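You operate a simulated robot arm through the tools that you are given. There is no shell and no other tool.

You run a simulated robot arm. Do the job below in one go: nothing can be reset, and whatever is moved stays where it is left.

## Task
Press the blue keypad onto the steel panel in the foil press.
Fine: panel between the white stops, keypad square on the panel; slide the plate with the stops in, pull the green lever down and let it up, slide the plate out again; the green keypad stays. Where these are worked on the way, their far stop is far enough and under half their travel is too little: steel plate with white stops.
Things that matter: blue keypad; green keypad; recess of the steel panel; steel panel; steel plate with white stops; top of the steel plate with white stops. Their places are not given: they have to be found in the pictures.

It is judged by the outcome, as a careful person would: the job done as asked, and still so three seconds after it is handed in. It fails if anything else is knocked over, pushed out of place, dropped, spilled or broken.

## Robot
A 6-joint arm with a two-finger parallel gripper, fixed in place. Base frame: the origin is on the floor under the middle of its stand, x ahead of it, y to its left, z up; the work surface is at about z = 800. Readings come in mm, rad, newtons and seconds.
It reaches about 1066 mm from its shoulder. Its first joint turns from -2.897 to 2.897 rad. Payload 3.91 kg.
The TCP is the grasp point between the finger pads, 30 mm short of the fingertips. In the tool frame z runs along the fingers and y along their closing line. The gripper opens to 110 mm. The fingers are 20 mm wide and 10 mm thick; the gripper's body (48 by 112 mm) begins 55 mm behind the TCP.
Orientation is told as [roll, pitch, yaw] about the base's x, y, z axes, in that order, counted from this pose: with the fingers straight down and closing along the base's y, the tool's x points along the base's -x, its y along +y and its z along -z.

## Interface
- The arm moves only by the tool move_arm. Its argument "increments" is a list of rows, each a list of 7 numbers: the shift along the base's x, y, z in units of 100 mm (1.0 is 100 mm), then the turn, a rotation vector about the base's x, y, z in units of 60 degrees (1.0 is 60 degrees), then the finger opening in mm, from 0 to 110. In form: [[x, y, z, ax, ay, az, jaw], ...]. A call has 1 to 20 rows; each row is the pose to reach, as a shift and turn from the pose commanded when the call began. A call with a number of a shift or a turn outside -1 to 1 is refused whole. Each row takes 0.2 s and may step no farther than 50 mm and 0.15 rad from the row before; otherwise, or with a gripper value out of range, the whole call is refused. A pose out of reach is approached as far as the arm can. The call stops where the force on the tool passes 90 N (or 10 N more than at its start, if that is more) or the arm is blocked; 0.2 s more then pass. Each finger travels about 153 mm/s and halts on what it meets, pressing with about 28 N; the grip force reading is that of the motor and also rises with nothing between the fingers. The clock runs only during rows and for 0.2 s after the last one: add rows that repeat a pose to give the fingers time. The reply holds the time, the measured pose of the TCP, the force on the tool along the base axes, the opening and the grip force, in the units named above and with some noise, with the torque about the TCP (base axes, N m) and any sound that the robot's microphone picked up.
- Cameras (640 x 400 px; columns grow to the right, rows downward): "scene" is fixed at [54.9, -654.3, 1539.6]; the picture's right is [0.01, -1.00, 0.00], its down [-0.81, -0.01, -0.59] and it looks along [0.59, 0.01, -0.81] (base axes); focal length 298 px, centre (320, 200). "wrist" rides on the gripper at [72, 17, -103] in the tool frame; the picture's right is [-0.23, 0.97, 0.00], its down [-0.76, -0.18, -0.62] and it looks along [-0.61, -0.14, 0.78] (tool axes); focal length 222 px, centre (320, 200).
- get_image(camera): a new picture of that camera. The clock stands still meanwhile.
- locate(camera, pixels): there is no depth. For up to 12 entries [column, row, z] of the newest picture of that camera ("zoom" is the newest enlarged one), the place [x, y] in the base frame at which the ray of that pixel passes the height z, good to about 2 mm, but the place of the scene camera against the robot may be out by one fixed shift of up to 12 mm in any direction. The clock stands still meanwhile.
- enlarge(camera, box): a new picture of the part [left, top, right, bottom] of that camera's present view, enlarged. The clock stands still meanwhile.
- hand_in(): hands the job in; it is judged then, once.

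Leave the gripper open and the arm clear of the work at the hand-in unless told otherwise.

The tools are called after ">>>" by a JSON object that holds its "name" and its "arguments". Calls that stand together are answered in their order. move_arm: Moves the arm, as the interface text tells. Its arguments: {"type":"object","properties":{"increments":{"type":"array","items":{"type":"array","items":{"type":"number"}}}},"required":["increments"]} The other tools are called the same way: get_image (camera) takes a picture; locate (camera, pixels) gives the place at which the rays of pixels pass given heights; enlarge (camera, box) takes an enlarged picture of a part of a camera's view; hand_in () hands the job in.

At the start:

```text
clock: 0.0
tool_pos: [311.7, -523.6, 1284.1]
tool_rot: [-0.001, -0.001, 0.0]
contact_force: [0.3, 0.0, 0.1]
torque: [0.0, 0.03, -0.02]
width: 110.0
grip_force: 0.1
```

scene: 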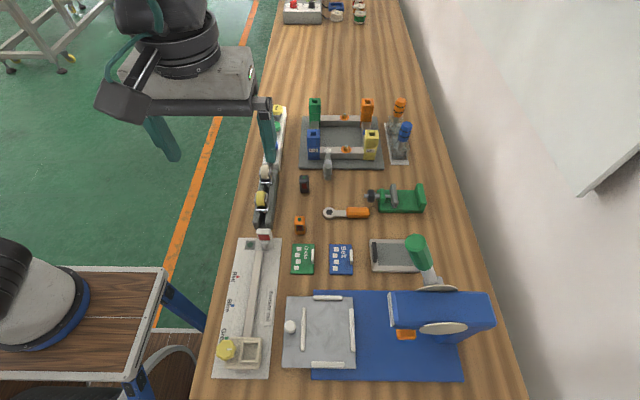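
wrist: 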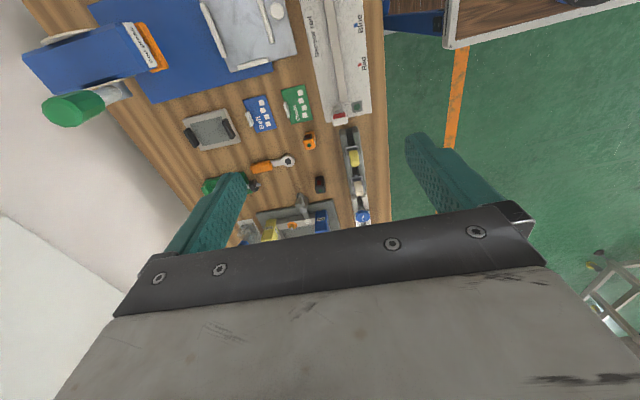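

I see the foil press (blue base with green lever) at the lower right of the scene view, the steel plate with white stops at about (320,330), the green and blue keypads at (303,259) and (341,259), and the steel panel at (396,255). I'll enlarge these areas before doing anything.

>>> {"name": "enlarge", "arguments": {"camera": "scene", "box": [270, 220, 510, 390]}}

>>> {"name": "enlarge", "arguments": {"camera": "wrist", "box": [20, 0, 340, 200]}}

```text
2.35 times, centred on (390, 305) of scene
```

zoom: 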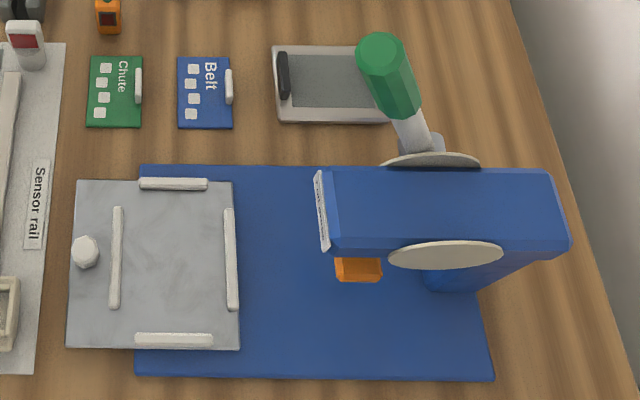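

```text
2.00 times, centred on (180, 100) of wrist
```

zoom: 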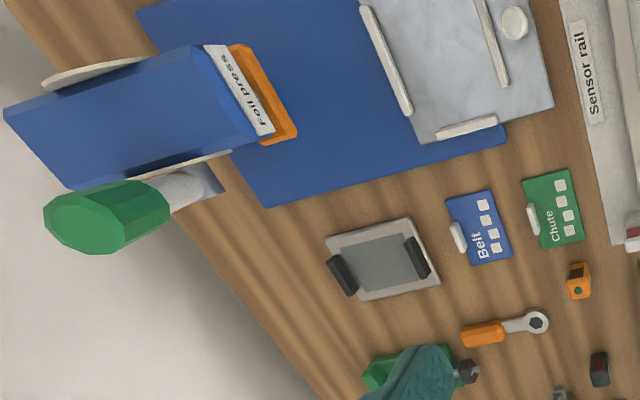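

I'll get rough base-frame positions of these items from the wrist picture at the table height. Pixels in the zoomed wrist view: panel corners (325,240), (410,217), (440,285), (358,303); blue keypad corners (445,200), (490,190), (513,258), (472,266); plate corners.

>>> {"name": "locate", "arguments": {"camera": "zoom", "pixels": [[325, 240, 810], [410, 217, 810], [440, 285, 810], [358, 303, 810], [445, 200, 803], [490, 190, 803], [513, 258, 803], [472, 266, 803], [522, 180, 803], [584, 240, 803], [515, 23, 840], [553, 104, 820]]}}

>>> {"name": "get_image", "arguments": {"camera": "scene"}}

```text
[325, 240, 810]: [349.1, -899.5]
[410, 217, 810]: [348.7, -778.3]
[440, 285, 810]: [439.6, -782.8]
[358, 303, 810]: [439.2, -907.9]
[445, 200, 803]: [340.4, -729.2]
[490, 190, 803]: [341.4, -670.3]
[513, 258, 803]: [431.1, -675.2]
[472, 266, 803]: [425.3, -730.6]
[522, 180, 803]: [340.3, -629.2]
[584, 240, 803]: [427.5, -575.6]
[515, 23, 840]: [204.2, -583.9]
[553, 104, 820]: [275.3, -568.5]
```

```text
taken
```

scene: 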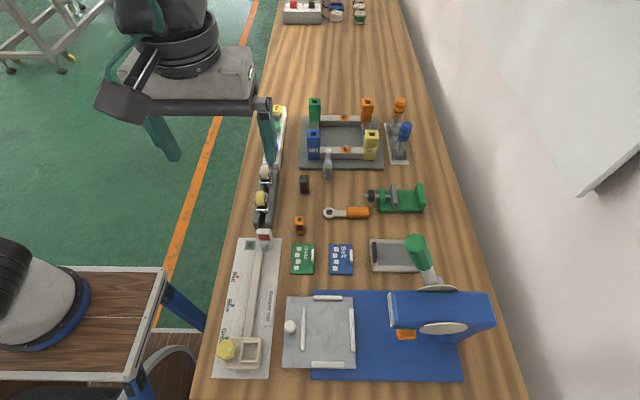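

The panel sits at about x 349–440, y −905…−780, the blue keypad at x 340–430, y −730…−672, and the plate's knob near (204,−584). I'll move the arm to get a closer view with the wrist camera, staying high in free space.

>>> {"name": "move_arm", "arguments": {"increments": [[-0.14, -0.3, -0.25, 0, 0, 0, 110], [-0.28, -0.6, -0.5, 0, 0, 0, 110], [-0.42, -0.9, -0.75, 0, 0, 0, 110], [-0.56, -1.0, -1.0, 0, 0, 0, 110]]}}

```text
clock: 1.0
tool_pos: [256.5, -622.4, 1184.6]
tool_rot: [-0.003, -0.001, -0.002]
contact_force: [0.4, 0.1, 1.0]
torque: [-0.03, 0.01, 0.03]
width: 109.9
grip_force: 0.1
```

The arm is at (256,−622,1185). I'll go on towards (200,−720,1085) for the closer look.

>>> {"name": "move_arm", "arguments": {"increments": [[-0.14, -0.3, -0.25, 0, 0, 0, 110], [-0.28, -0.6, -0.5, 0, 0, 0, 110], [-0.42, -0.9, -0.75, 0, 0, 0, 110], [-0.56, -1.0, -1.0, 0, 0, 0, 110]]}}

>>> {"name": "get_image", "arguments": {"camera": "wrist"}}

```text
clock: 2.0
tool_pos: [197.4, -722.3, 1084.7]
tool_rot: [0.0, -0.002, 0.003]
contact_force: [-0.7, 0.1, -0.2]
torque: [-0.03, 0.0, -0.01]
width: 109.8
grip_force: 0.1
```

```text
taken
```

wrist: 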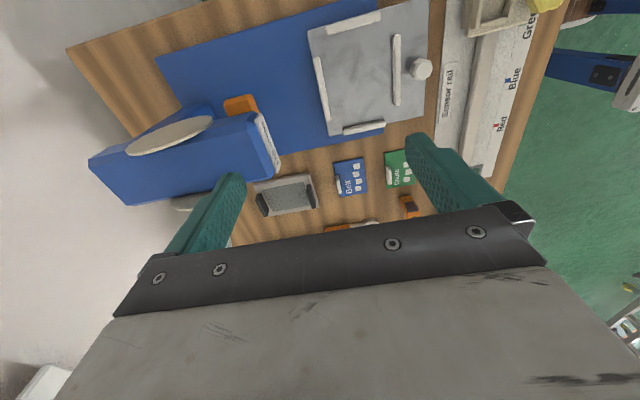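

The panel is visible at about (285,195) and the plate at (370,70). I'll enlarge both areas.

>>> {"name": "enlarge", "arguments": {"camera": "wrist", "box": [230, 130, 430, 255]}}

>>> {"name": "enlarge", "arguments": {"camera": "wrist", "box": [250, 0, 460, 145]}}

>>> {"name": "enlarge", "arguments": {"camera": "wrist", "box": [60, 50, 320, 225]}}

```text
3.20 times, centred on (330, 192) of wrist
```

zoom: 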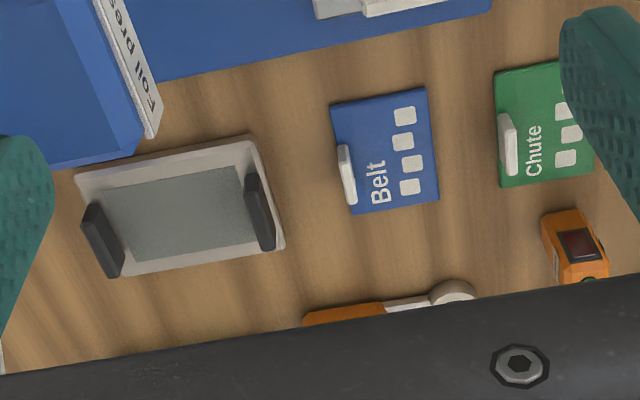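

```text
2.76 times, centred on (355, 72) of wrist
```

zoom: 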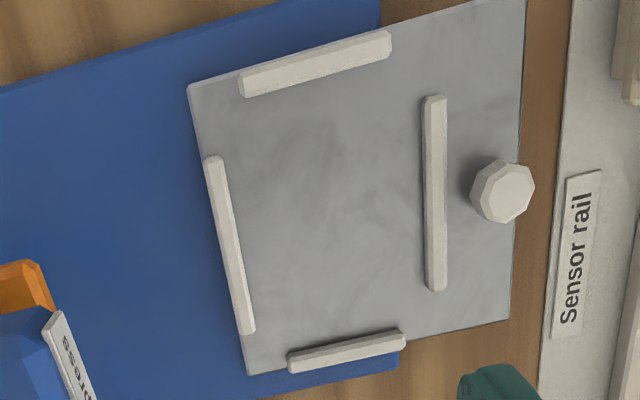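

```text
2.29 times, centred on (190, 138) of wrist
```

zoom: 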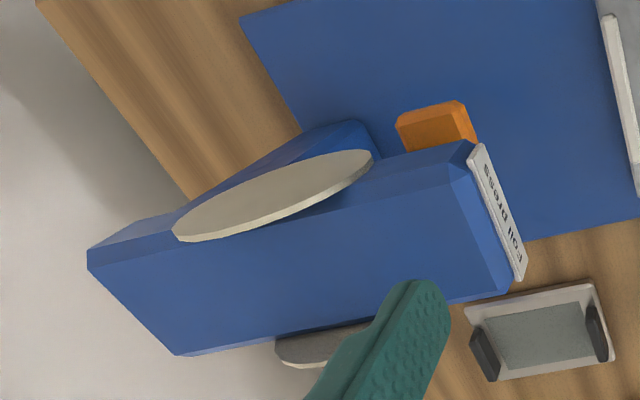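

The panel has a shallow recess between two dark upright tabs; the blue keypad has a white grip tab on its −y side; the keypad is longer along x while the recess is longer along y, so the keypad probably needs a quarter turn. I'll enlarge again and measure.

>>> {"name": "enlarge", "arguments": {"camera": "wrist", "box": [230, 130, 430, 255]}}

>>> {"name": "locate", "arguments": {"camera": "zoom", "pixels": [[75, 175, 808], [252, 136, 808], [284, 244, 808], [120, 278, 808], [105, 188, 806], [243, 167, 806], [260, 243, 806], [137, 262, 806], [330, 106, 803], [426, 88, 803], [438, 200, 803], [352, 214, 803]]}}

```text
3.20 times, centred on (330, 192) of wrist
```

zoom: 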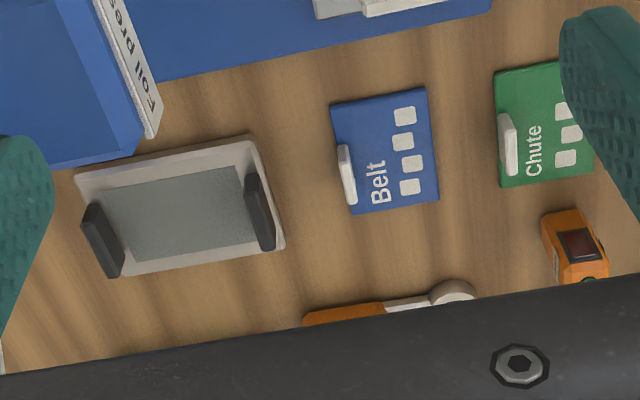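

```text
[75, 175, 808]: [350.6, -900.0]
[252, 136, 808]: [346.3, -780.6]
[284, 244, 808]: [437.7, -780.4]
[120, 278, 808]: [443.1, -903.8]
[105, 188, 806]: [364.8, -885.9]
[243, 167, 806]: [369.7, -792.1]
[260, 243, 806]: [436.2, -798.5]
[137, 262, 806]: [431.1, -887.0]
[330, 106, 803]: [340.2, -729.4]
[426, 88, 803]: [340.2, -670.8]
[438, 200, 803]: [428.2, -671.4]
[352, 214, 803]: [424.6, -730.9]
```

Panel ≈ 92×122 mm, keypad ≈ 87×59 mm, recess ≈ 66×92 mm: so the keypad needs a quarter turn. Next I measure the plate with its stops.

>>> {"name": "enlarge", "arguments": {"camera": "wrist", "box": [250, 0, 460, 145]}}

>>> {"name": "locate", "arguments": {"camera": "zoom", "pixels": [[188, 88, 815], [250, 375, 815], [508, 320, 815], [525, 0, 815], [247, 96, 818], [391, 52, 818], [220, 160, 822], [254, 332, 822], [288, 357, 822], [404, 335, 822], [423, 97, 818], [428, 288, 818]]}}

>>> {"name": "locate", "arguments": {"camera": "zoom", "pixels": [[505, 190, 840], [505, 190, 850], [515, 225, 815], [425, 97, 822], [447, 97, 822], [238, 75, 822], [387, 32, 822], [391, 50, 822], [288, 372, 815], [404, 350, 815]]}}

```text
2.76 times, centred on (355, 72) of wrist
```

zoom: 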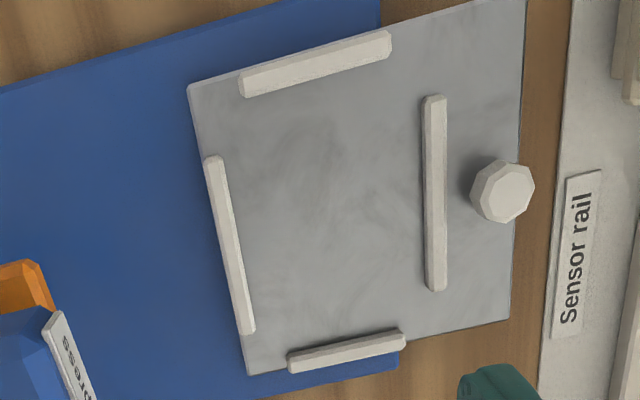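

```text
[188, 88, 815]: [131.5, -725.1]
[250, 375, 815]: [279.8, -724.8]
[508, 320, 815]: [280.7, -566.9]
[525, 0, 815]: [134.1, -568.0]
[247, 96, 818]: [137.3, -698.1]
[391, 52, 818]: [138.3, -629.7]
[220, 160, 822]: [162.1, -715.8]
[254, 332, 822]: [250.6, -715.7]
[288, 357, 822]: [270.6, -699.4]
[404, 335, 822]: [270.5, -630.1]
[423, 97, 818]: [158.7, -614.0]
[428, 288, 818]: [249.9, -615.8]
```

```text
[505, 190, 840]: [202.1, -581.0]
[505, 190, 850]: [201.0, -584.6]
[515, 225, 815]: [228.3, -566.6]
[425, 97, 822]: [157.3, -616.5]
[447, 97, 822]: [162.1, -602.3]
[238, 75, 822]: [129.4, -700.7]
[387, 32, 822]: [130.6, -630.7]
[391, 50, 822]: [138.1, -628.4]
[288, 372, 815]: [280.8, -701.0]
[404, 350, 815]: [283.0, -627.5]
```

Panel seat between stops measures about 130 mm along x and 100 mm along y, so the panel must be turned a quarter turn; the keypad then keeps its present orientation. Triangulating the green lever knob gives about (253,−797,1136), close to my gripper, so I'll first back away in +y/+x and turn the tool −90° about z to look at the panel from the +y side.

>>> {"name": "move_arm", "arguments": {"increments": [[0.0, 0.2, 0.0, 0, 0, -0.1, 110], [0.05, 0.5, 0.0, 0, 0, -0.23, 110], [0.25, 0.75, 0.0, 0, 0, -0.36, 110], [0.5, 0.9, 0.0, 0, 0, -0.49, 110], [0.75, 0.9, 0.0, 0, 0, -0.62, 110], [1.0, 0.9, -0.1, 0, 0, -0.75, 110], [1.0, 0.9, -0.3, 0, 0, -0.88, 110], [1.0, 0.9, -0.5, 0, 0, -1.0, 110]]}}

>>> {"name": "get_image", "arguments": {"camera": "scene"}}

```text
clock: 3.8
tool_pos: [298.7, -632.8, 1035.3]
tool_rot: [0.0, -0.002, -1.048]
contact_force: [0.1, -0.6, 0.6]
torque: [-0.01, -0.01, 0.0]
width: 110.0
grip_force: 0.0
```

```text
taken
```

scene: 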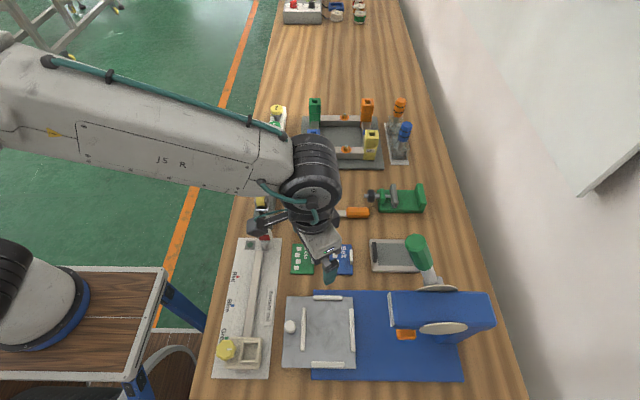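

The arm is clear. I'll finish the turn to −90° and approach a viewing point near (400,−700,965).

>>> {"name": "move_arm", "arguments": {"increments": [[0.25, -0.1, -0.15, 0, 0, -0.12, 110], [0.5, -0.3, -0.3, 0, 0, -0.25, 110], [0.75, -0.5, -0.5, 0, 0, -0.38, 110], [1.0, -0.7, -0.7, 0, 0, -0.5, 110], [1.0, -0.7, -0.7, 0, 0, -0.5, 110]]}}

>>> {"name": "get_image", "arguments": {"camera": "wrist"}}

```text
clock: 5.0
tool_pos: [401.0, -704.4, 963.4]
tool_rot: [-0.002, -0.001, -1.571]
contact_force: [0.0, -0.2, 0.8]
torque: [0.0, 0.01, 0.0]
width: 110.2
grip_force: 0.1
```

```text
taken
```

wrist: 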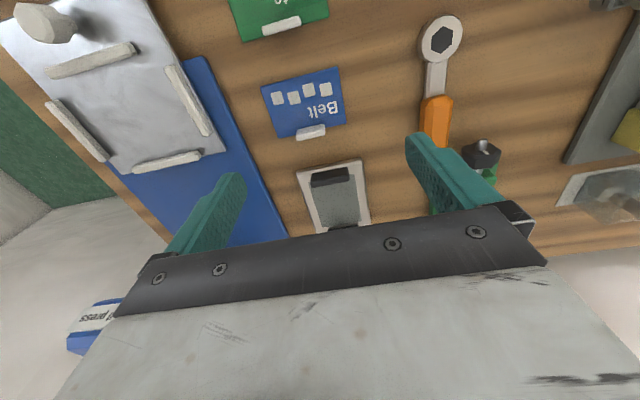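

The panel is partly visible at (335,195), the keypad at (305,105). I'll enlarge this area and measure.

>>> {"name": "enlarge", "arguments": {"camera": "wrist", "box": [240, 60, 420, 240]}}

>>> {"name": "locate", "arguments": {"camera": "wrist", "pixels": [[296, 171, 808], [360, 158, 808], [310, 174, 825], [349, 167, 825], [310, 174, 830], [349, 167, 830], [261, 87, 803], [341, 67, 803], [347, 120, 803], [278, 137, 803]]}}

```text
2.22 times, centred on (330, 150) of wrist
```

zoom: 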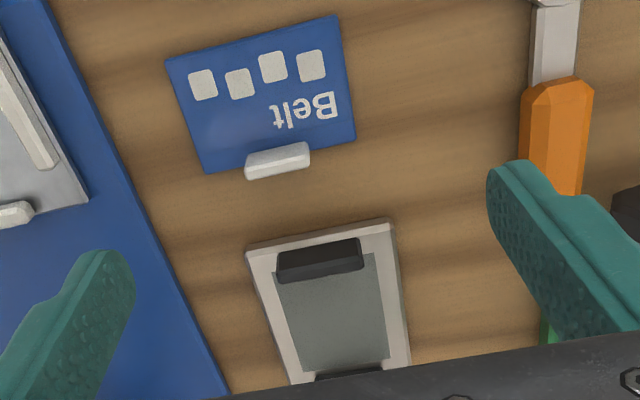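

```text
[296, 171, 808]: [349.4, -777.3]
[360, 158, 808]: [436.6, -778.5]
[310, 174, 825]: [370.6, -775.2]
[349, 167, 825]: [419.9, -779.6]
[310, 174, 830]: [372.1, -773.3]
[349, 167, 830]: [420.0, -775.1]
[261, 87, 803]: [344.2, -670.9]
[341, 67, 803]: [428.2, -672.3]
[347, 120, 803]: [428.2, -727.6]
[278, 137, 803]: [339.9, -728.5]
```

I'll shift 70 mm further in −y (the lever knob stays about 80 mm clear of the gripper in x) to see the whole panel higher in the picture.

>>> {"name": "move_arm", "arguments": {"increments": [[0.1, -0.3, 0.0, 0, 0, 0, 110], [0.2, -0.6, 0.0, 0, 0, 0, 110], [0.25, -0.9, 0.0, 0, 0, 0, 110], [0.25, -0.9, 0.0, 0, 0, 0, 110]]}}

>>> {"name": "get_image", "arguments": {"camera": "wrist"}}

>>> {"name": "enlarge", "arguments": {"camera": "wrist", "box": [220, 40, 400, 190]}}

>>> {"name": "get_image", "arguments": {"camera": "scene"}}

```text
clock: 6.0
tool_pos: [426.0, -793.5, 964.7]
tool_rot: [0.0, 0.0, -1.57]
contact_force: [-0.1, -0.5, 0.0]
torque: [0.0, -0.02, 0.02]
width: 110.2
grip_force: 0.0
```

```text
taken
```

wrist: 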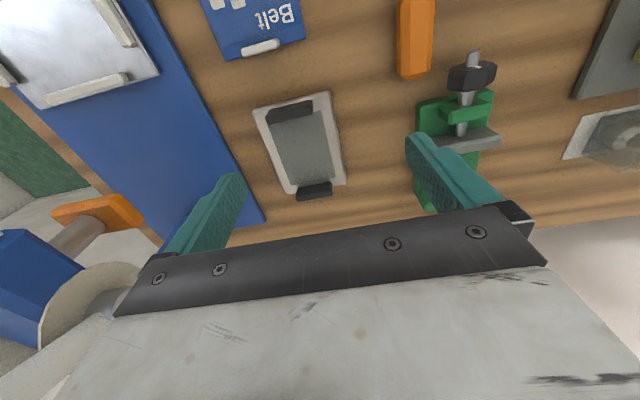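

```text
2.67 times, centred on (310, 115) of wrist
```

zoom: 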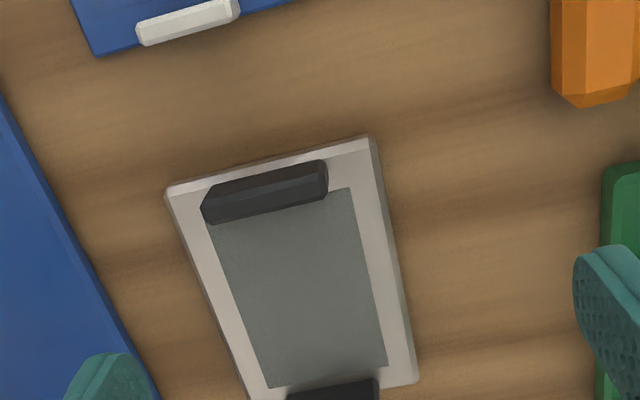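

```text
taken
```

scene: 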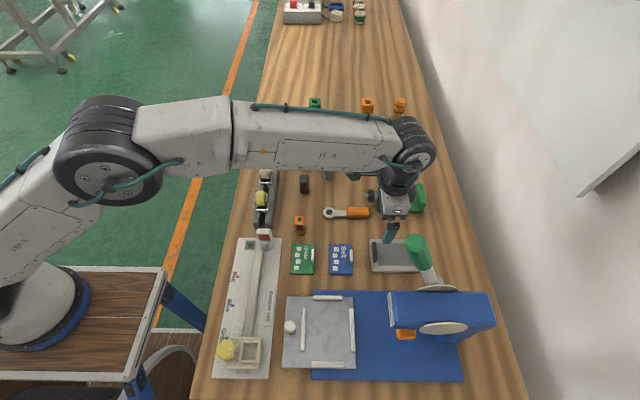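

Now the whole panel is visible. I'll measure its corners, the recess edges and the tabs.

>>> {"name": "locate", "arguments": {"camera": "zoom", "pixels": [[165, 188, 808], [370, 137, 808], [417, 382, 808], [216, 238, 806], [268, 388, 806], [352, 190, 806], [387, 364, 806], [203, 197, 830], [324, 161, 830], [328, 187, 815], [205, 222, 815], [375, 378, 830]]}}

>>> {"name": "locate", "arguments": {"camera": "wrist", "pixels": [[253, 109, 808], [328, 92, 808], [346, 184, 808], [285, 193, 808], [298, 190, 830], [331, 183, 830], [299, 200, 808], [333, 193, 808]]}}

>>> {"name": "enlarge", "arguments": {"camera": "wrist", "box": [250, 85, 360, 215]}}

```text
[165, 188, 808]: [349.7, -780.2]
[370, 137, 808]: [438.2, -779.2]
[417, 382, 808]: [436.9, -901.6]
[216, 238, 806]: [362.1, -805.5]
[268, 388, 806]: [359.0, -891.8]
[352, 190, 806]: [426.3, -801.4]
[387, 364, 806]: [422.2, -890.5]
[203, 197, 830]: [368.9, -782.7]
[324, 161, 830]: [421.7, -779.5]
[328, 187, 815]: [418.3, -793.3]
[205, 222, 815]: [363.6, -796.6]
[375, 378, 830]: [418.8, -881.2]
```

```text
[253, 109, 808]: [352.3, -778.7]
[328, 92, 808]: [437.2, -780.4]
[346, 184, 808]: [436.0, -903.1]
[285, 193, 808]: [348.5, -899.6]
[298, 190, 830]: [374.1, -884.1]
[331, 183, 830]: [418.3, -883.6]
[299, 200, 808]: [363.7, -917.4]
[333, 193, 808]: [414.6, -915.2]
```

```text
3.08 times, centred on (305, 150) of wrist
```

zoom: 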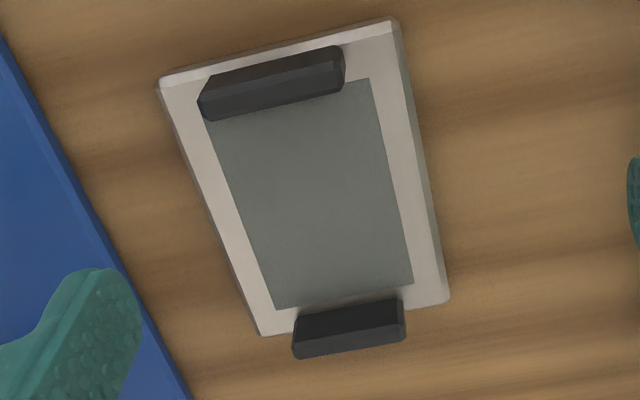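

The two dark tabs sit at the long ends of the panel. I'd like to know if I can hold both from outside (opening 110 mm), so I enlarge each tab in the current view.

>>> {"name": "enlarge", "arguments": {"camera": "wrist", "box": [245, 88, 345, 138]}}

>>> {"name": "enlarge", "arguments": {"camera": "wrist", "box": [265, 165, 365, 215]}}

```text
6.40 times, centred on (295, 113) of wrist
```

zoom: 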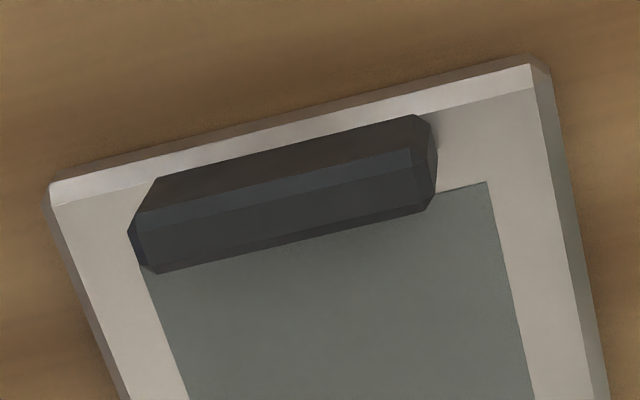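

```text
6.40 times, centred on (315, 190) of wrist
```

zoom: 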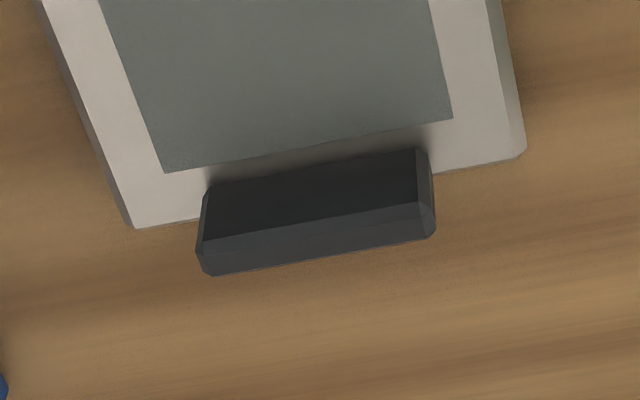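

>>> {"name": "locate", "arguments": {"camera": "zoom", "pixels": [[163, 172, 807], [452, 118, 807], [132, 228, 807], [524, 152, 807], [207, 187, 807], [415, 148, 807], [205, 242, 825], [422, 205, 825], [210, 275, 825], [432, 237, 825], [210, 275, 830], [432, 237, 830]]}}

>>> {"name": "enlarge", "arguments": {"camera": "wrist", "box": [245, 88, 345, 138]}}

>>> {"name": "locate", "arguments": {"camera": "zoom", "pixels": [[487, 182, 807], [55, 200, 807], [530, 68, 807], [157, 177, 807], [415, 113, 807], [145, 212, 825], [410, 150, 825], [155, 272, 825], [428, 208, 825], [155, 272, 830], [428, 208, 830]]}}

```text
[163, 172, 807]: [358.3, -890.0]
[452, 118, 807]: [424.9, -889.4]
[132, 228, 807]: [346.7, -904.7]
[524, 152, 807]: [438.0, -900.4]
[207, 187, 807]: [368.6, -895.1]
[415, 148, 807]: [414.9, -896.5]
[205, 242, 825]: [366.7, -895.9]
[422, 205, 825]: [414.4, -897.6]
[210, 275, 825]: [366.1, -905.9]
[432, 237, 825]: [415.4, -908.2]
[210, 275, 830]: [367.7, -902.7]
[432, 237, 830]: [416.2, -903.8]
```

```text
6.40 times, centred on (295, 113) of wrist
```

zoom: 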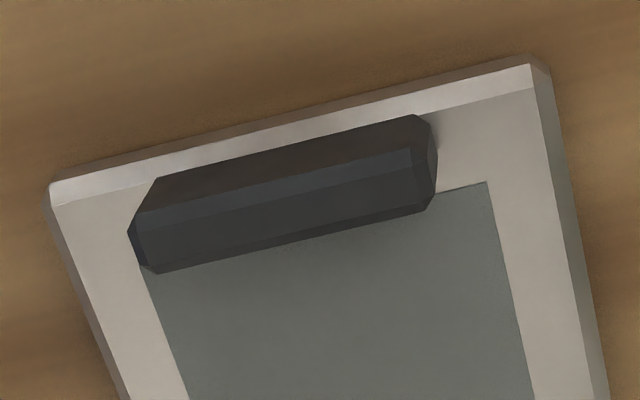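

```text
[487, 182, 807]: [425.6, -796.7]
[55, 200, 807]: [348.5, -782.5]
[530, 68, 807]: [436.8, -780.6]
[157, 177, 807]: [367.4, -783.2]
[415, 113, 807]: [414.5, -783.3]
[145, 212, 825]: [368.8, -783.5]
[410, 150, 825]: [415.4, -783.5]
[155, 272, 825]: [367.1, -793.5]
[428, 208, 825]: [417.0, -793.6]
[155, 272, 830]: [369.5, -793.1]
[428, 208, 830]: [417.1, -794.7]
```

Measured: tabs ≈ 48 mm long (x 367–415), 10 mm thick, about 18 mm above the panel's top; +y tab at y ≈ −783…−793, −y tab at −896…−906 (outer span 123 mm, too wide for both). Recess ≈ 67×93 mm. I'll hold the panel by one tab. Next, a closer look at the plate and its stops: move to about (236,−593,965).

>>> {"name": "move_arm", "arguments": {"increments": [[-0.2, 0.35, 0.0, 0, 0, 0, 110], [-0.45, 0.7, 0.0, 0, 0, 0, 110], [-0.75, 1.0, 0.0, 0, 0, 0, 110], [-1.0, 1.0, 0.0, 0, 0, 0, 110]]}}

>>> {"name": "move_arm", "arguments": {"increments": [[-0.25, 0.25, 0.0, 0, 0, 0, 110], [-0.5, 0.5, 0.0, 0, 0, 0, 110], [-0.75, 0.75, 0.0, 0, 0, 0, 110], [-0.9, 1.0, 0.0, 0, 0, 0, 110]]}}

>>> {"name": "get_image", "arguments": {"camera": "wrist"}}

```text
clock: 7.0
tool_pos: [325.9, -693.1, 964.6]
tool_rot: [-0.001, -0.001, -1.569]
contact_force: [0.4, 0.7, -0.3]
torque: [0.01, 0.05, -0.01]
width: 110.1
grip_force: 0.1
```

```text
clock: 8.0
tool_pos: [235.3, -593.1, 965.5]
tool_rot: [-0.003, -0.002, -1.571]
contact_force: [0.7, -0.9, -0.3]
torque: [-0.02, 0.03, 0.0]
width: 110.1
grip_force: 0.1
```

```text
taken
```

wrist: 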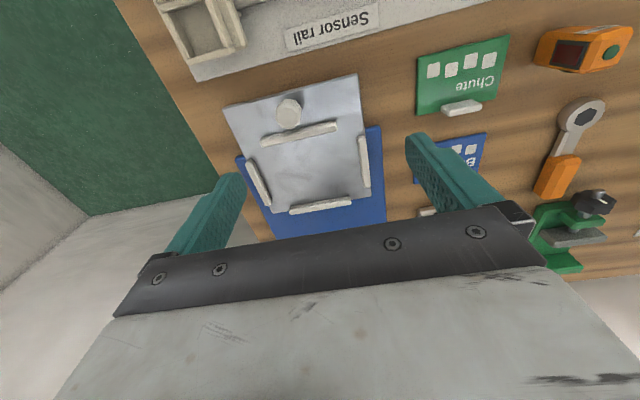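

The plate with its four stops is seen from above at (300,150). I'll enlarge it and measure the inner faces of the stops.

>>> {"name": "enlarge", "arguments": {"camera": "wrist", "box": [215, 70, 395, 220]}}

>>> {"name": "enlarge", "arguments": {"camera": "wrist", "box": [225, 90, 325, 150]}}

>>> {"name": "enlarge", "arguments": {"camera": "wrist", "box": [280, 120, 380, 220]}}

```text
2.67 times, centred on (305, 145) of wrist
```

zoom: 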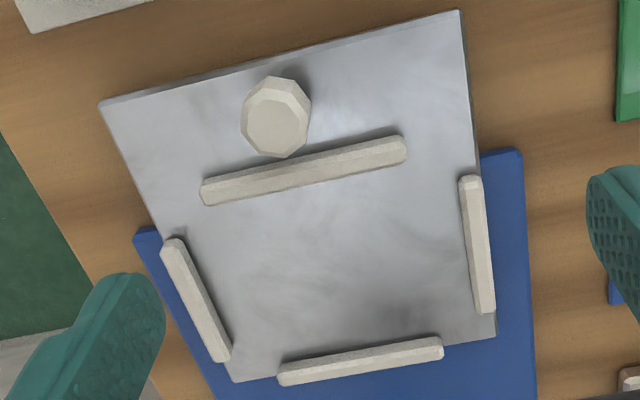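

```text
6.40 times, centred on (275, 120) of wrist
```

zoom: 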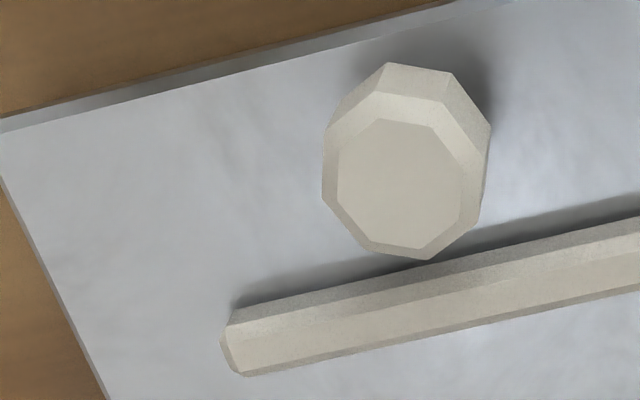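

```text
4.00 times, centred on (330, 170) of wrist
```

zoom: 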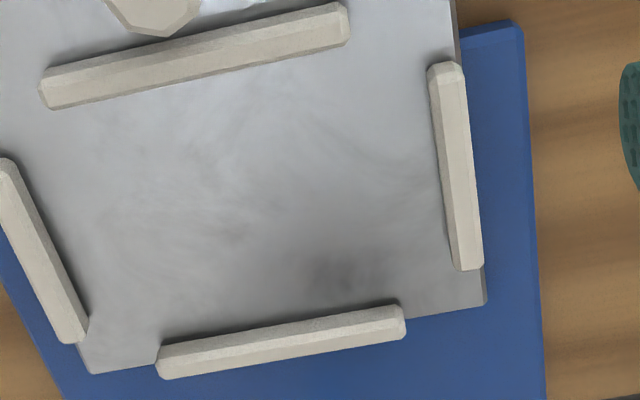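

>>> {"name": "locate", "arguments": {"camera": "zoom", "pixels": [[487, 302, 815], [92, 373, 815], [158, 347, 815], [400, 305, 815], [430, 72, 815], [455, 265, 815], [14, 162, 815], [88, 320, 815], [45, 108, 822], [349, 37, 822], [45, 108, 815], [349, 37, 815]]}}

>>> {"name": "locate", "arguments": {"camera": "zoom", "pixels": [[487, 302, 812], [92, 373, 812], [158, 347, 812], [400, 305, 812], [430, 72, 812], [455, 265, 812], [14, 162, 812], [88, 320, 812], [165, 380, 822], [405, 338, 822], [482, 268, 822], [462, 65, 822]]}}

```text
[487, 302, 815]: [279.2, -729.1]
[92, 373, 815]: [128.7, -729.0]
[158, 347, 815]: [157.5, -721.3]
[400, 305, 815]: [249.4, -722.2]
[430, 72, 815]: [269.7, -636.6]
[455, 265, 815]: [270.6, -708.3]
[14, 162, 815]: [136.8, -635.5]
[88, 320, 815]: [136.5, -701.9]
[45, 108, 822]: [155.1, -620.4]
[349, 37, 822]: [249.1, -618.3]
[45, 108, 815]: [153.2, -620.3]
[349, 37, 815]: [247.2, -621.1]
```

```text
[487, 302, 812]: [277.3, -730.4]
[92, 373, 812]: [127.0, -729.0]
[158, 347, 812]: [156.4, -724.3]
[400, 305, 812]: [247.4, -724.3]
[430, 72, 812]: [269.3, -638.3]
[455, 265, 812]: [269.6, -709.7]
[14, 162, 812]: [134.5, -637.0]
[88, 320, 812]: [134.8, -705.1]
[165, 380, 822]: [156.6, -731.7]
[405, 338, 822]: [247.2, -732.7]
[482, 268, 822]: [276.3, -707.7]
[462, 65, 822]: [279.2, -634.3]
```

Working through both views, the plate's top is at z ≈ 820; stop inner faces at x ≈ 138/269 and y ≈ −717/−615, so the seat centre is about (204,−666). Now I go to the panel: turn back to yaw 0 while moving to +x first (away from the lever).

>>> {"name": "move_arm", "arguments": {"increments": [[0.15, 0.0, 0.0, 0, 0, 0.13, 110], [0.35, 0.0, 0.0, 0, 0, 0.26, 110], [0.55, 0.0, 0.0, 0, 0, 0.39, 110], [0.75, 0.0, 0.0, 0, 0, 0.52, 90], [0.95, -0.1, 0.0, 0, 0, 0.65, 80], [1.0, -0.3, 0.0, 0, 0, 0.78, 70], [1.0, -0.6, 0.0, 0, 0, 0.91, 60], [1.0, -0.9, 0.0, 0, 0, 1.0, 50]]}}

>>> {"name": "move_arm", "arguments": {"increments": [[0.2, -0.2, 0.0, 0, 0, 0.13, 50], [0.4, -0.5, 0.0, 0, 0, 0.26, 50], [0.56, -0.8, 0.0, 0, 0, 0.39, 50], [0.56, -1.0, -0.2, 0, 0, 0.5, 50], [0.56, -1.0, -0.2, 0, 0, 0.5, 50]]}}

>>> {"name": "get_image", "arguments": {"camera": "wrist"}}

```text
clock: 9.8
tool_pos: [334.5, -684.5, 963.9]
tool_rot: [-0.001, -0.001, -0.519]
contact_force: [0.5, -1.1, 1.1]
torque: [-0.01, 0.03, -0.01]
width: 50.2
grip_force: 0.0
```

```text
clock: 11.0
tool_pos: [390.5, -783.8, 946.6]
tool_rot: [-0.001, -0.003, 0.002]
contact_force: [0.5, 0.1, 1.3]
torque: [-0.04, 0.02, -0.01]
width: 49.9
grip_force: 0.1
```

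```text
taken
```

wrist: 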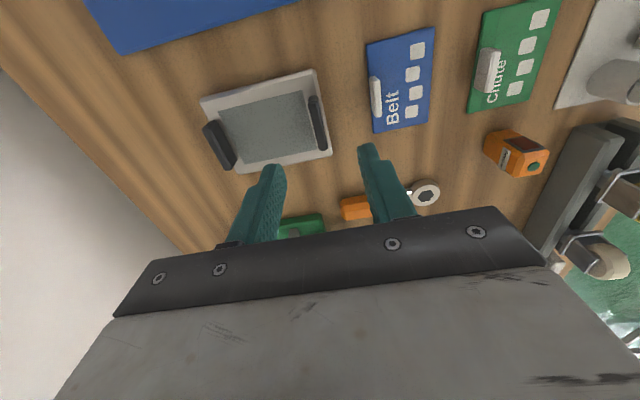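

Good view of the panel and its +y tab at (318,122). I'll enlarge and measure the tab precisely from here.

>>> {"name": "enlarge", "arguments": {"camera": "wrist", "box": [195, 60, 345, 180]}}

>>> {"name": "enlarge", "arguments": {"camera": "wrist", "box": [280, 80, 360, 160]}}

```text
3.33 times, centred on (270, 120) of wrist
```

zoom: 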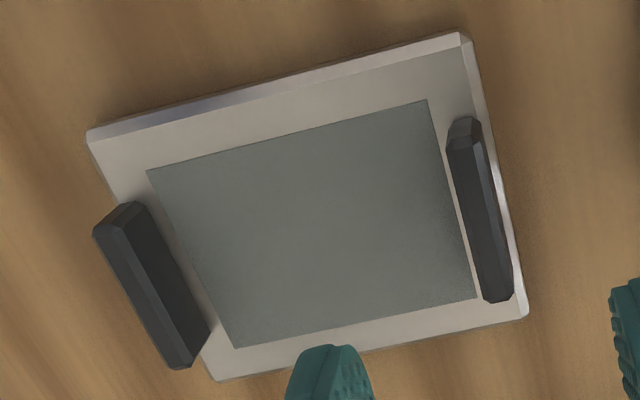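

```text
5.00 times, centred on (320, 120) of wrist
```

zoom: 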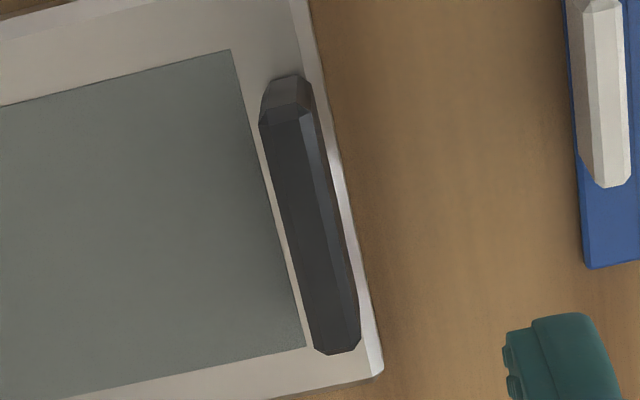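

>>> {"name": "locate", "arguments": {"camera": "zoom", "pixels": [[262, 122, 825], [310, 112, 825], [316, 350, 825], [358, 342, 825], [271, 82, 807], [302, 75, 807], [232, 50, 807], [306, 345, 807], [383, 370, 807], [308, 10, 807], [578, 180, 815], [585, 265, 803]]}}

>>> {"name": "enlarge", "arguments": {"camera": "wrist", "box": [195, 60, 345, 180]}}

>>> {"name": "locate", "arguments": {"camera": "zoom", "pixels": [[87, 138, 807], [462, 42, 807], [525, 315, 807], [217, 380, 807], [147, 171, 807], [427, 100, 807], [475, 297, 807], [235, 348, 807], [133, 203, 807], [208, 335, 807], [95, 235, 825], [178, 368, 825]]}}

```text
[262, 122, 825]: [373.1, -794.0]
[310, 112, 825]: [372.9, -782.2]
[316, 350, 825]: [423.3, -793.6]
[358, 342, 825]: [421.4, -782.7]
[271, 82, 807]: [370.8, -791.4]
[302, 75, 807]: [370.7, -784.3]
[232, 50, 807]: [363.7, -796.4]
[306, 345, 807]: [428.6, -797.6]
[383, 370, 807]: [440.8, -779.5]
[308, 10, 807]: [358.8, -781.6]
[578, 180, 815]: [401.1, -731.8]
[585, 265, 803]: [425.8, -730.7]
```

```text
3.33 times, centred on (270, 120) of wrist
```

zoom: 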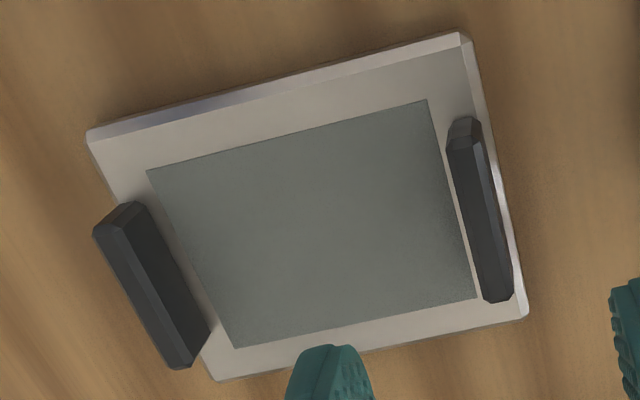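

```text
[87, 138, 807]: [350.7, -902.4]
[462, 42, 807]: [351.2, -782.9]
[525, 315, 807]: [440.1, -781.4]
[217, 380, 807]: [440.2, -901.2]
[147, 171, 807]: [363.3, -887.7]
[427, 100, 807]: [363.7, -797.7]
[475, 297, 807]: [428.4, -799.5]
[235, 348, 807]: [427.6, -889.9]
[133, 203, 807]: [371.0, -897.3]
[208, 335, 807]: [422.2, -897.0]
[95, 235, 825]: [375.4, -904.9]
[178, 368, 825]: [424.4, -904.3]
```

The panel's top is at about z 812, the +y tab's centre is about (394,−788), top ≈ z 832. I'll lower to TCP z ≈ 846 (tips ≈ 816, above the panel's top), with the jaw at 45 mm straddling the tab.

>>> {"name": "move_arm", "arguments": {"increments": [[0.033, -0.042, -0.2, 0, 0, 0, 45], [0.033, -0.042, -0.45, 0, 0, 0, 45], [0.033, -0.042, -0.7, 0, 0, 0, 45], [0.033, -0.042, -0.85, 0, 0, 0, 45], [0.033, -0.042, -0.92, 0, 0, 0, 45], [0.033, -0.042, -0.92, 0, 0, 0, 45]]}}

>>> {"name": "get_image", "arguments": {"camera": "wrist"}}

```text
clock: 12.4
tool_pos: [395.7, -788.1, 853.1]
tool_rot: [-0.001, -0.003, 0.0]
contact_force: [-0.1, -0.9, 0.8]
torque: [0.02, -0.01, -0.01]
width: 45.1
grip_force: 0.1
```

```text
taken
```

wrist: 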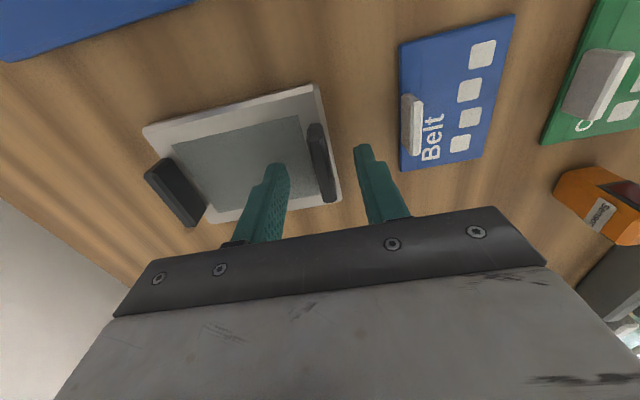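

The tab stands between the fingers. I'll measure it once more from this close view before the last bit of descent.

>>> {"name": "enlarge", "arguments": {"camera": "wrist", "box": [240, 80, 400, 220]}}

>>> {"name": "locate", "arguments": {"camera": "wrist", "pixels": [[144, 127, 812], [313, 86, 812], [341, 199, 812], [209, 223, 812], [305, 125, 830], [322, 124, 830], [337, 198, 830], [324, 203, 830], [399, 44, 806], [516, 15, 806], [477, 162, 806], [400, 171, 806]]}}

```text
2.86 times, centred on (320, 150) of wrist
```

zoom: 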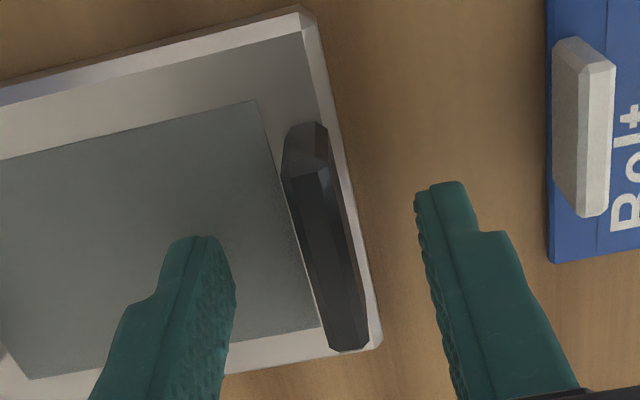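

```text
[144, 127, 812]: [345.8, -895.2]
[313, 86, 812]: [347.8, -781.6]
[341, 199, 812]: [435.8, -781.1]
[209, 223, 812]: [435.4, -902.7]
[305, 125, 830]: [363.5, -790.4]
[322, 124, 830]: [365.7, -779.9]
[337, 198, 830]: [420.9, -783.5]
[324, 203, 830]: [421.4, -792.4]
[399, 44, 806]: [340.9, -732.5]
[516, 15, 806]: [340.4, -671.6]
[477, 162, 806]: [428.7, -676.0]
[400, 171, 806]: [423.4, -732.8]
```

The tab centre is about (394,−787), within 2 mm of the TCP. I'll descend 6 mm more and close the fingers on the tab.

>>> {"name": "move_arm", "arguments": {"increments": [[0.0, 0.0, -0.03, 0, 0, 0, 45], [0.0, 0.0, -0.06, 0, 0, 0, 45], [0.0, 0.0, -0.06, 0, 0, 0, 25], [0.0, 0.0, -0.06, 0, 0, 0, 6], [0.0, 0.0, -0.06, 0, 0, 0, 6], [0.0, 0.0, -0.06, 0, 0, 0, 6]]}}

```text
clock: 13.8
tool_pos: [395.0, -788.1, 846.5]
tool_rot: [-0.001, -0.003, 0.0]
contact_force: [0.8, -0.8, 0.2]
torque: [0.03, -0.1, -0.03]
width: 9.7
grip_force: 27.9
```

The fingers hold the tab (opening 9.7 mm, 28 N). I'll lift 10 mm slowly and read the load.

>>> {"name": "move_arm", "arguments": {"increments": [[0.0, 0.0, 0.03, 0, 0, 0, 5], [0.0, 0.0, 0.07, 0, 0, 0, 5], [0.0, 0.0, 0.12, 0, 0, 0, 5], [0.0, 0.0, 0.12, 0, 0, 0, 5]]}}

>>> {"name": "get_image", "arguments": {"camera": "wrist"}}

>>> {"name": "get_image", "arguments": {"camera": "scene"}}

```text
clock: 14.8
tool_pos: [394.8, -789.3, 858.4]
tool_rot: [0.0, 0.0, 0.0]
contact_force: [-0.1, -0.6, -2.0]
torque: [0.15, 0.02, 0.02]
width: 9.7
grip_force: 27.9
```

```text
taken
```

wrist: 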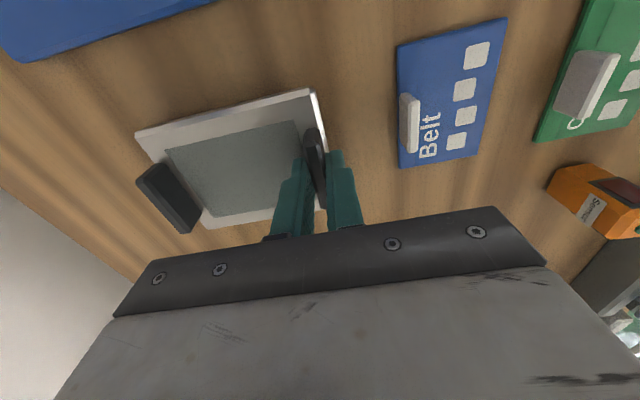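

```text
taken
```

scene: 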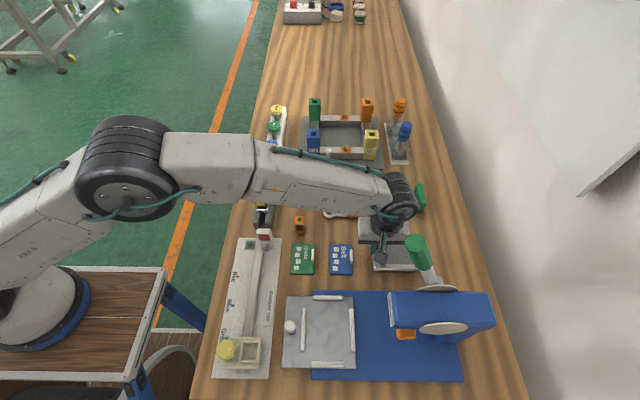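

The load is about 2 N with 0.15 N m about x: the panel hangs from the tab. I'll check for tilt by measuring its corners at the expected lifted height (z ≈ 824).

>>> {"name": "enlarge", "arguments": {"camera": "wrist", "box": [120, 70, 360, 240]}}

>>> {"name": "locate", "arguments": {"camera": "wrist", "pixels": [[136, 133, 824], [313, 91, 824], [207, 230, 824], [136, 133, 812], [207, 230, 812], [167, 150, 824], [300, 121, 824], [216, 217, 824]]}}

```text
2.35 times, centred on (240, 155) of wrist
```

zoom: 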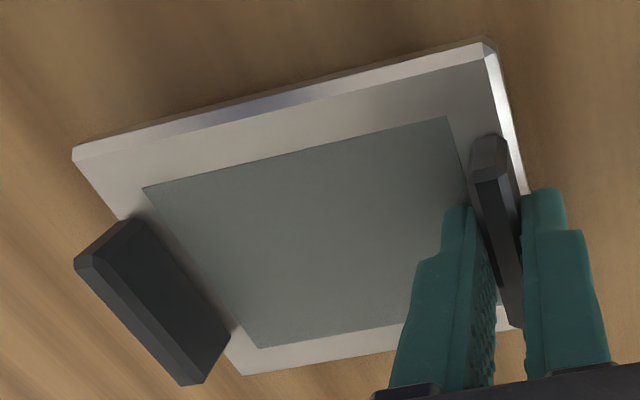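

```text
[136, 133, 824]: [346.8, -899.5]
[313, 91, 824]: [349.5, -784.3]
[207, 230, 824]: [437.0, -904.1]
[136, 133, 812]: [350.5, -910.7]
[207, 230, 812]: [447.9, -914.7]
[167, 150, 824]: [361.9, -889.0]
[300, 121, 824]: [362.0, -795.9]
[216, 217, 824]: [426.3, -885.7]
```

The panel hangs level. Next I lift it 100 mm, then move +y away from the lever before turning.

>>> {"name": "move_arm", "arguments": {"increments": [[0.0, 0.0, 0.15, 0, 0, 0, 5], [0.0, 0.0, 0.35, 0, 0, 0, 5], [0.0, 0.0, 0.55, 0, 0, 0, 5], [0.0, 0.0, 0.75, 0, 0, 0, 5], [0.0, 0.1, 0.9, 0, 0, 0, 5], [0.0, 0.25, 0.95, 0, 0, 0, 5], [0.0, 0.45, 1.0, 0, 0, 0, 5], [0.0, 0.65, 1.0, 0, 0, 0, 5], [0.0, 0.85, 1.0, 0, 0, 0, 5], [0.0, 1.0, 1.0, 0, 0, 0, 5]]}}

```text
clock: 17.0
tool_pos: [393.4, -687.0, 958.4]
tool_rot: [-0.001, -0.001, 0.001]
contact_force: [-0.6, -0.2, -2.7]
torque: [0.1, -0.01, 0.0]
width: 9.6
grip_force: 27.3
```

The panel is still held (2.7 N load). Now I turn it −60° while moving to about (330,−650).

>>> {"name": "move_arm", "arguments": {"increments": [[-0.05, 0.05, 0.0, 0, 0, -0.1, 5], [-0.12, 0.1, 0.0, 0, 0, -0.2, 5], [-0.2, 0.15, 0.0, 0, 0, -0.3, 5], [-0.28, 0.2, 0.0, 0, 0, -0.4, 5], [-0.36, 0.25, 0.0, 0, 0, -0.5, 5], [-0.44, 0.27, 0.0, 0, 0, -0.6, 5], [-0.5, 0.29, 0.0, 0, 0, -0.7, 5], [-0.55, 0.3, 0.0, 0, 0, -0.8, 5], [-0.6, 0.3, 0.0, 0, 0, -0.9, 5], [-0.65, 0.3, 0.0, 0, 0, -1.0, 5]]}}

>>> {"name": "get_image", "arguments": {"camera": "scene"}}

```text
clock: 19.2
tool_pos: [327.9, -658.5, 957.5]
tool_rot: [-0.002, 0.001, -1.05]
contact_force: [-0.2, 0.3, -2.3]
torque: [0.05, -0.1, -0.01]
width: 9.9
grip_force: 28.6
```

```text
taken
```

scene: 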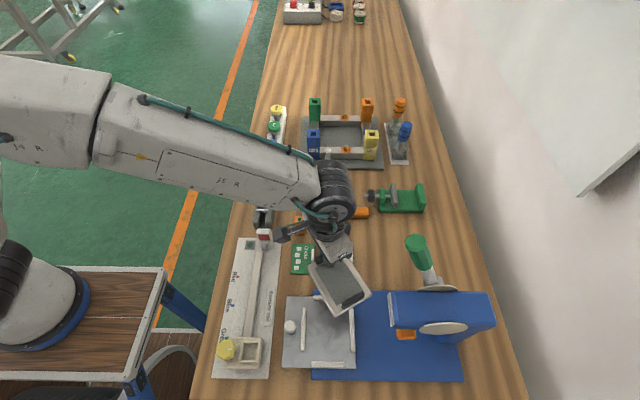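

The panel is over the front of the plate. I'll finish the turn to −90° and bring it above the seat, still about 30 mm above the plate.

>>> {"name": "move_arm", "arguments": {"increments": [[-0.1, 0.0, 0.0, 0, 0, -0.1, 5], [-0.22, -0.02, 0.0, 0, 0, -0.2, 5], [-0.36, -0.04, 0.0, 0, 0, -0.3, 5], [-0.5, -0.06, 0.0, 0, 0, -0.4, 5], [-0.62, -0.08, -0.1, 0, 0, -0.5, 5], [-0.716, -0.087, -0.25, 0, 0, -0.5, 5], [-0.716, -0.087, -0.42, 0, 0, -0.5, 5], [-0.716, -0.087, -0.58, 0, 0, -0.5, 5], [-0.716, -0.087, -0.6, 0, 0, -0.5, 5], [-0.716, -0.087, -0.6, 0, 0, -0.5, 5]]}}

>>> {"name": "get_image", "arguments": {"camera": "scene"}}

>>> {"name": "get_image", "arguments": {"camera": "wrist"}}

>>> {"name": "enlarge", "arguments": {"camera": "wrist", "box": [200, 60, 420, 230]}}

>>> {"name": "enlarge", "arguments": {"camera": "scene", "box": [260, 260, 440, 390]}}

```text
clock: 21.4
tool_pos: [257.4, -666.0, 897.9]
tool_rot: [-0.002, -0.001, -1.572]
contact_force: [-0.2, 0.7, -2.3]
torque: [0.01, -0.13, 0.02]
width: 9.5
grip_force: 28.4
```

```text
taken
```

scene: 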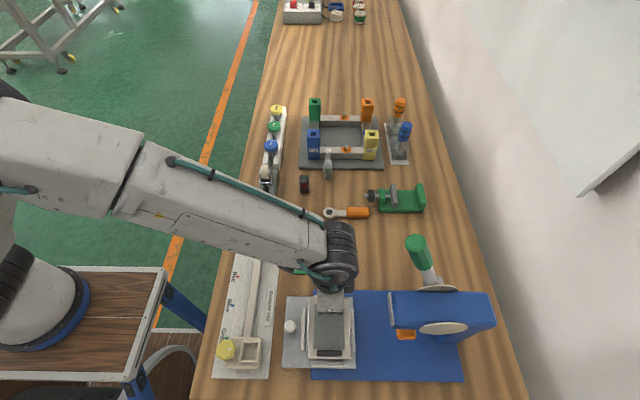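

```text
taken
```

wrist: 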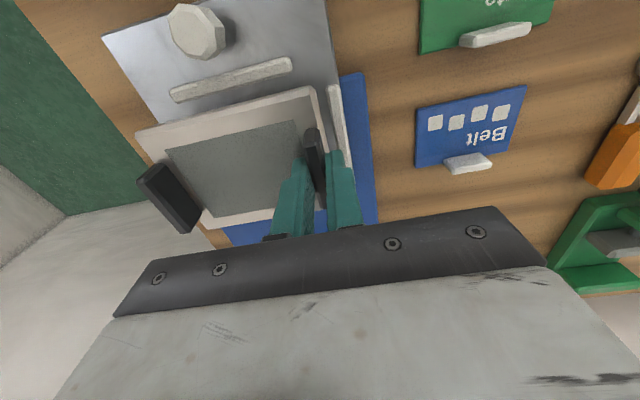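

```text
2.35 times, centred on (310, 145) of wrist
```

zoom: 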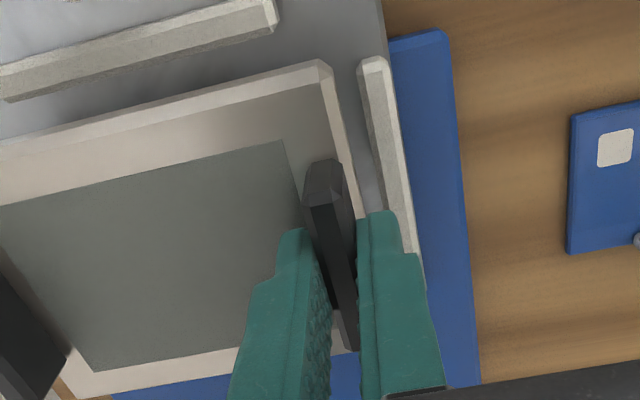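

```text
3.08 times, centred on (350, 325) of scene
```

zoom: 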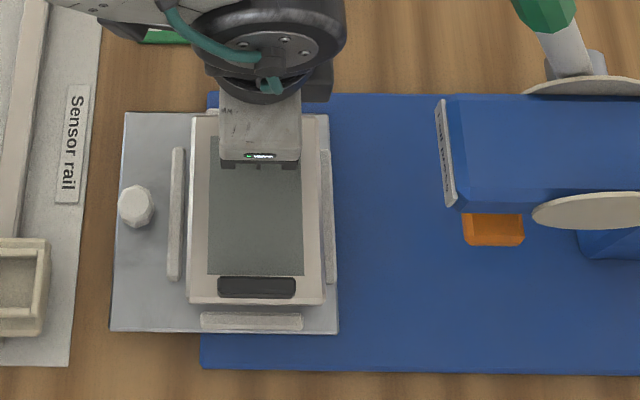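

The panel hovers above the seat. I'll verify from this same picture where the panel's edges (at z ≈ 864 now) and stops lie.

>>> {"name": "enlarge", "arguments": {"camera": "wrist", "box": [120, 40, 360, 240]}}

>>> {"name": "locate", "arguments": {"camera": "wrist", "pixels": [[136, 132, 864], [314, 90, 864], [205, 229, 864], [168, 150, 864], [299, 121, 864], [217, 217, 864], [171, 103, 828], [291, 71, 828], [328, 86, 828], [334, 120, 828]]}}

```text
2.00 times, centred on (240, 140) of wrist
```

zoom: 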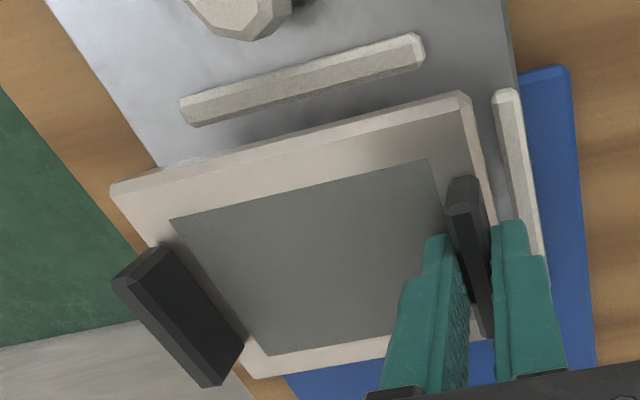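

```text
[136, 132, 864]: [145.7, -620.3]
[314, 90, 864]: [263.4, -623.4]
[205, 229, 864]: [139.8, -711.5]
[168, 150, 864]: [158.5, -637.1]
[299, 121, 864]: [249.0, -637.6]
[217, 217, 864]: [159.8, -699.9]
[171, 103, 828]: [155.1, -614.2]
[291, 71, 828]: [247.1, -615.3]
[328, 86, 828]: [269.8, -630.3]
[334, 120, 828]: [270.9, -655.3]
```

Panel edges: y −711…−622 and x 143…263, inside the stops (y −717…−615, x 138…270). It's centred within about 1 mm. I'll lower it slowly, watching the force.

>>> {"name": "move_arm", "arguments": {"increments": [[0.0, 0.0, -0.1, 0, 0, 0, 5], [0.0, 0.0, -0.2, 0, 0, 0, 5], [0.0, 0.0, -0.26, 0, 0, 0, 5], [0.0, 0.0, -0.29, 0, 0, 0, 5], [0.0, 0.0, -0.29, 0, 0, 0, 5]]}}

```text
clock: 22.6
tool_pos: [255.9, -666.2, 868.7]
tool_rot: [-0.002, 0.0, -1.571]
contact_force: [-0.1, -1.0, -2.2]
torque: [-0.01, -0.16, 0.04]
width: 9.8
grip_force: 27.9
```

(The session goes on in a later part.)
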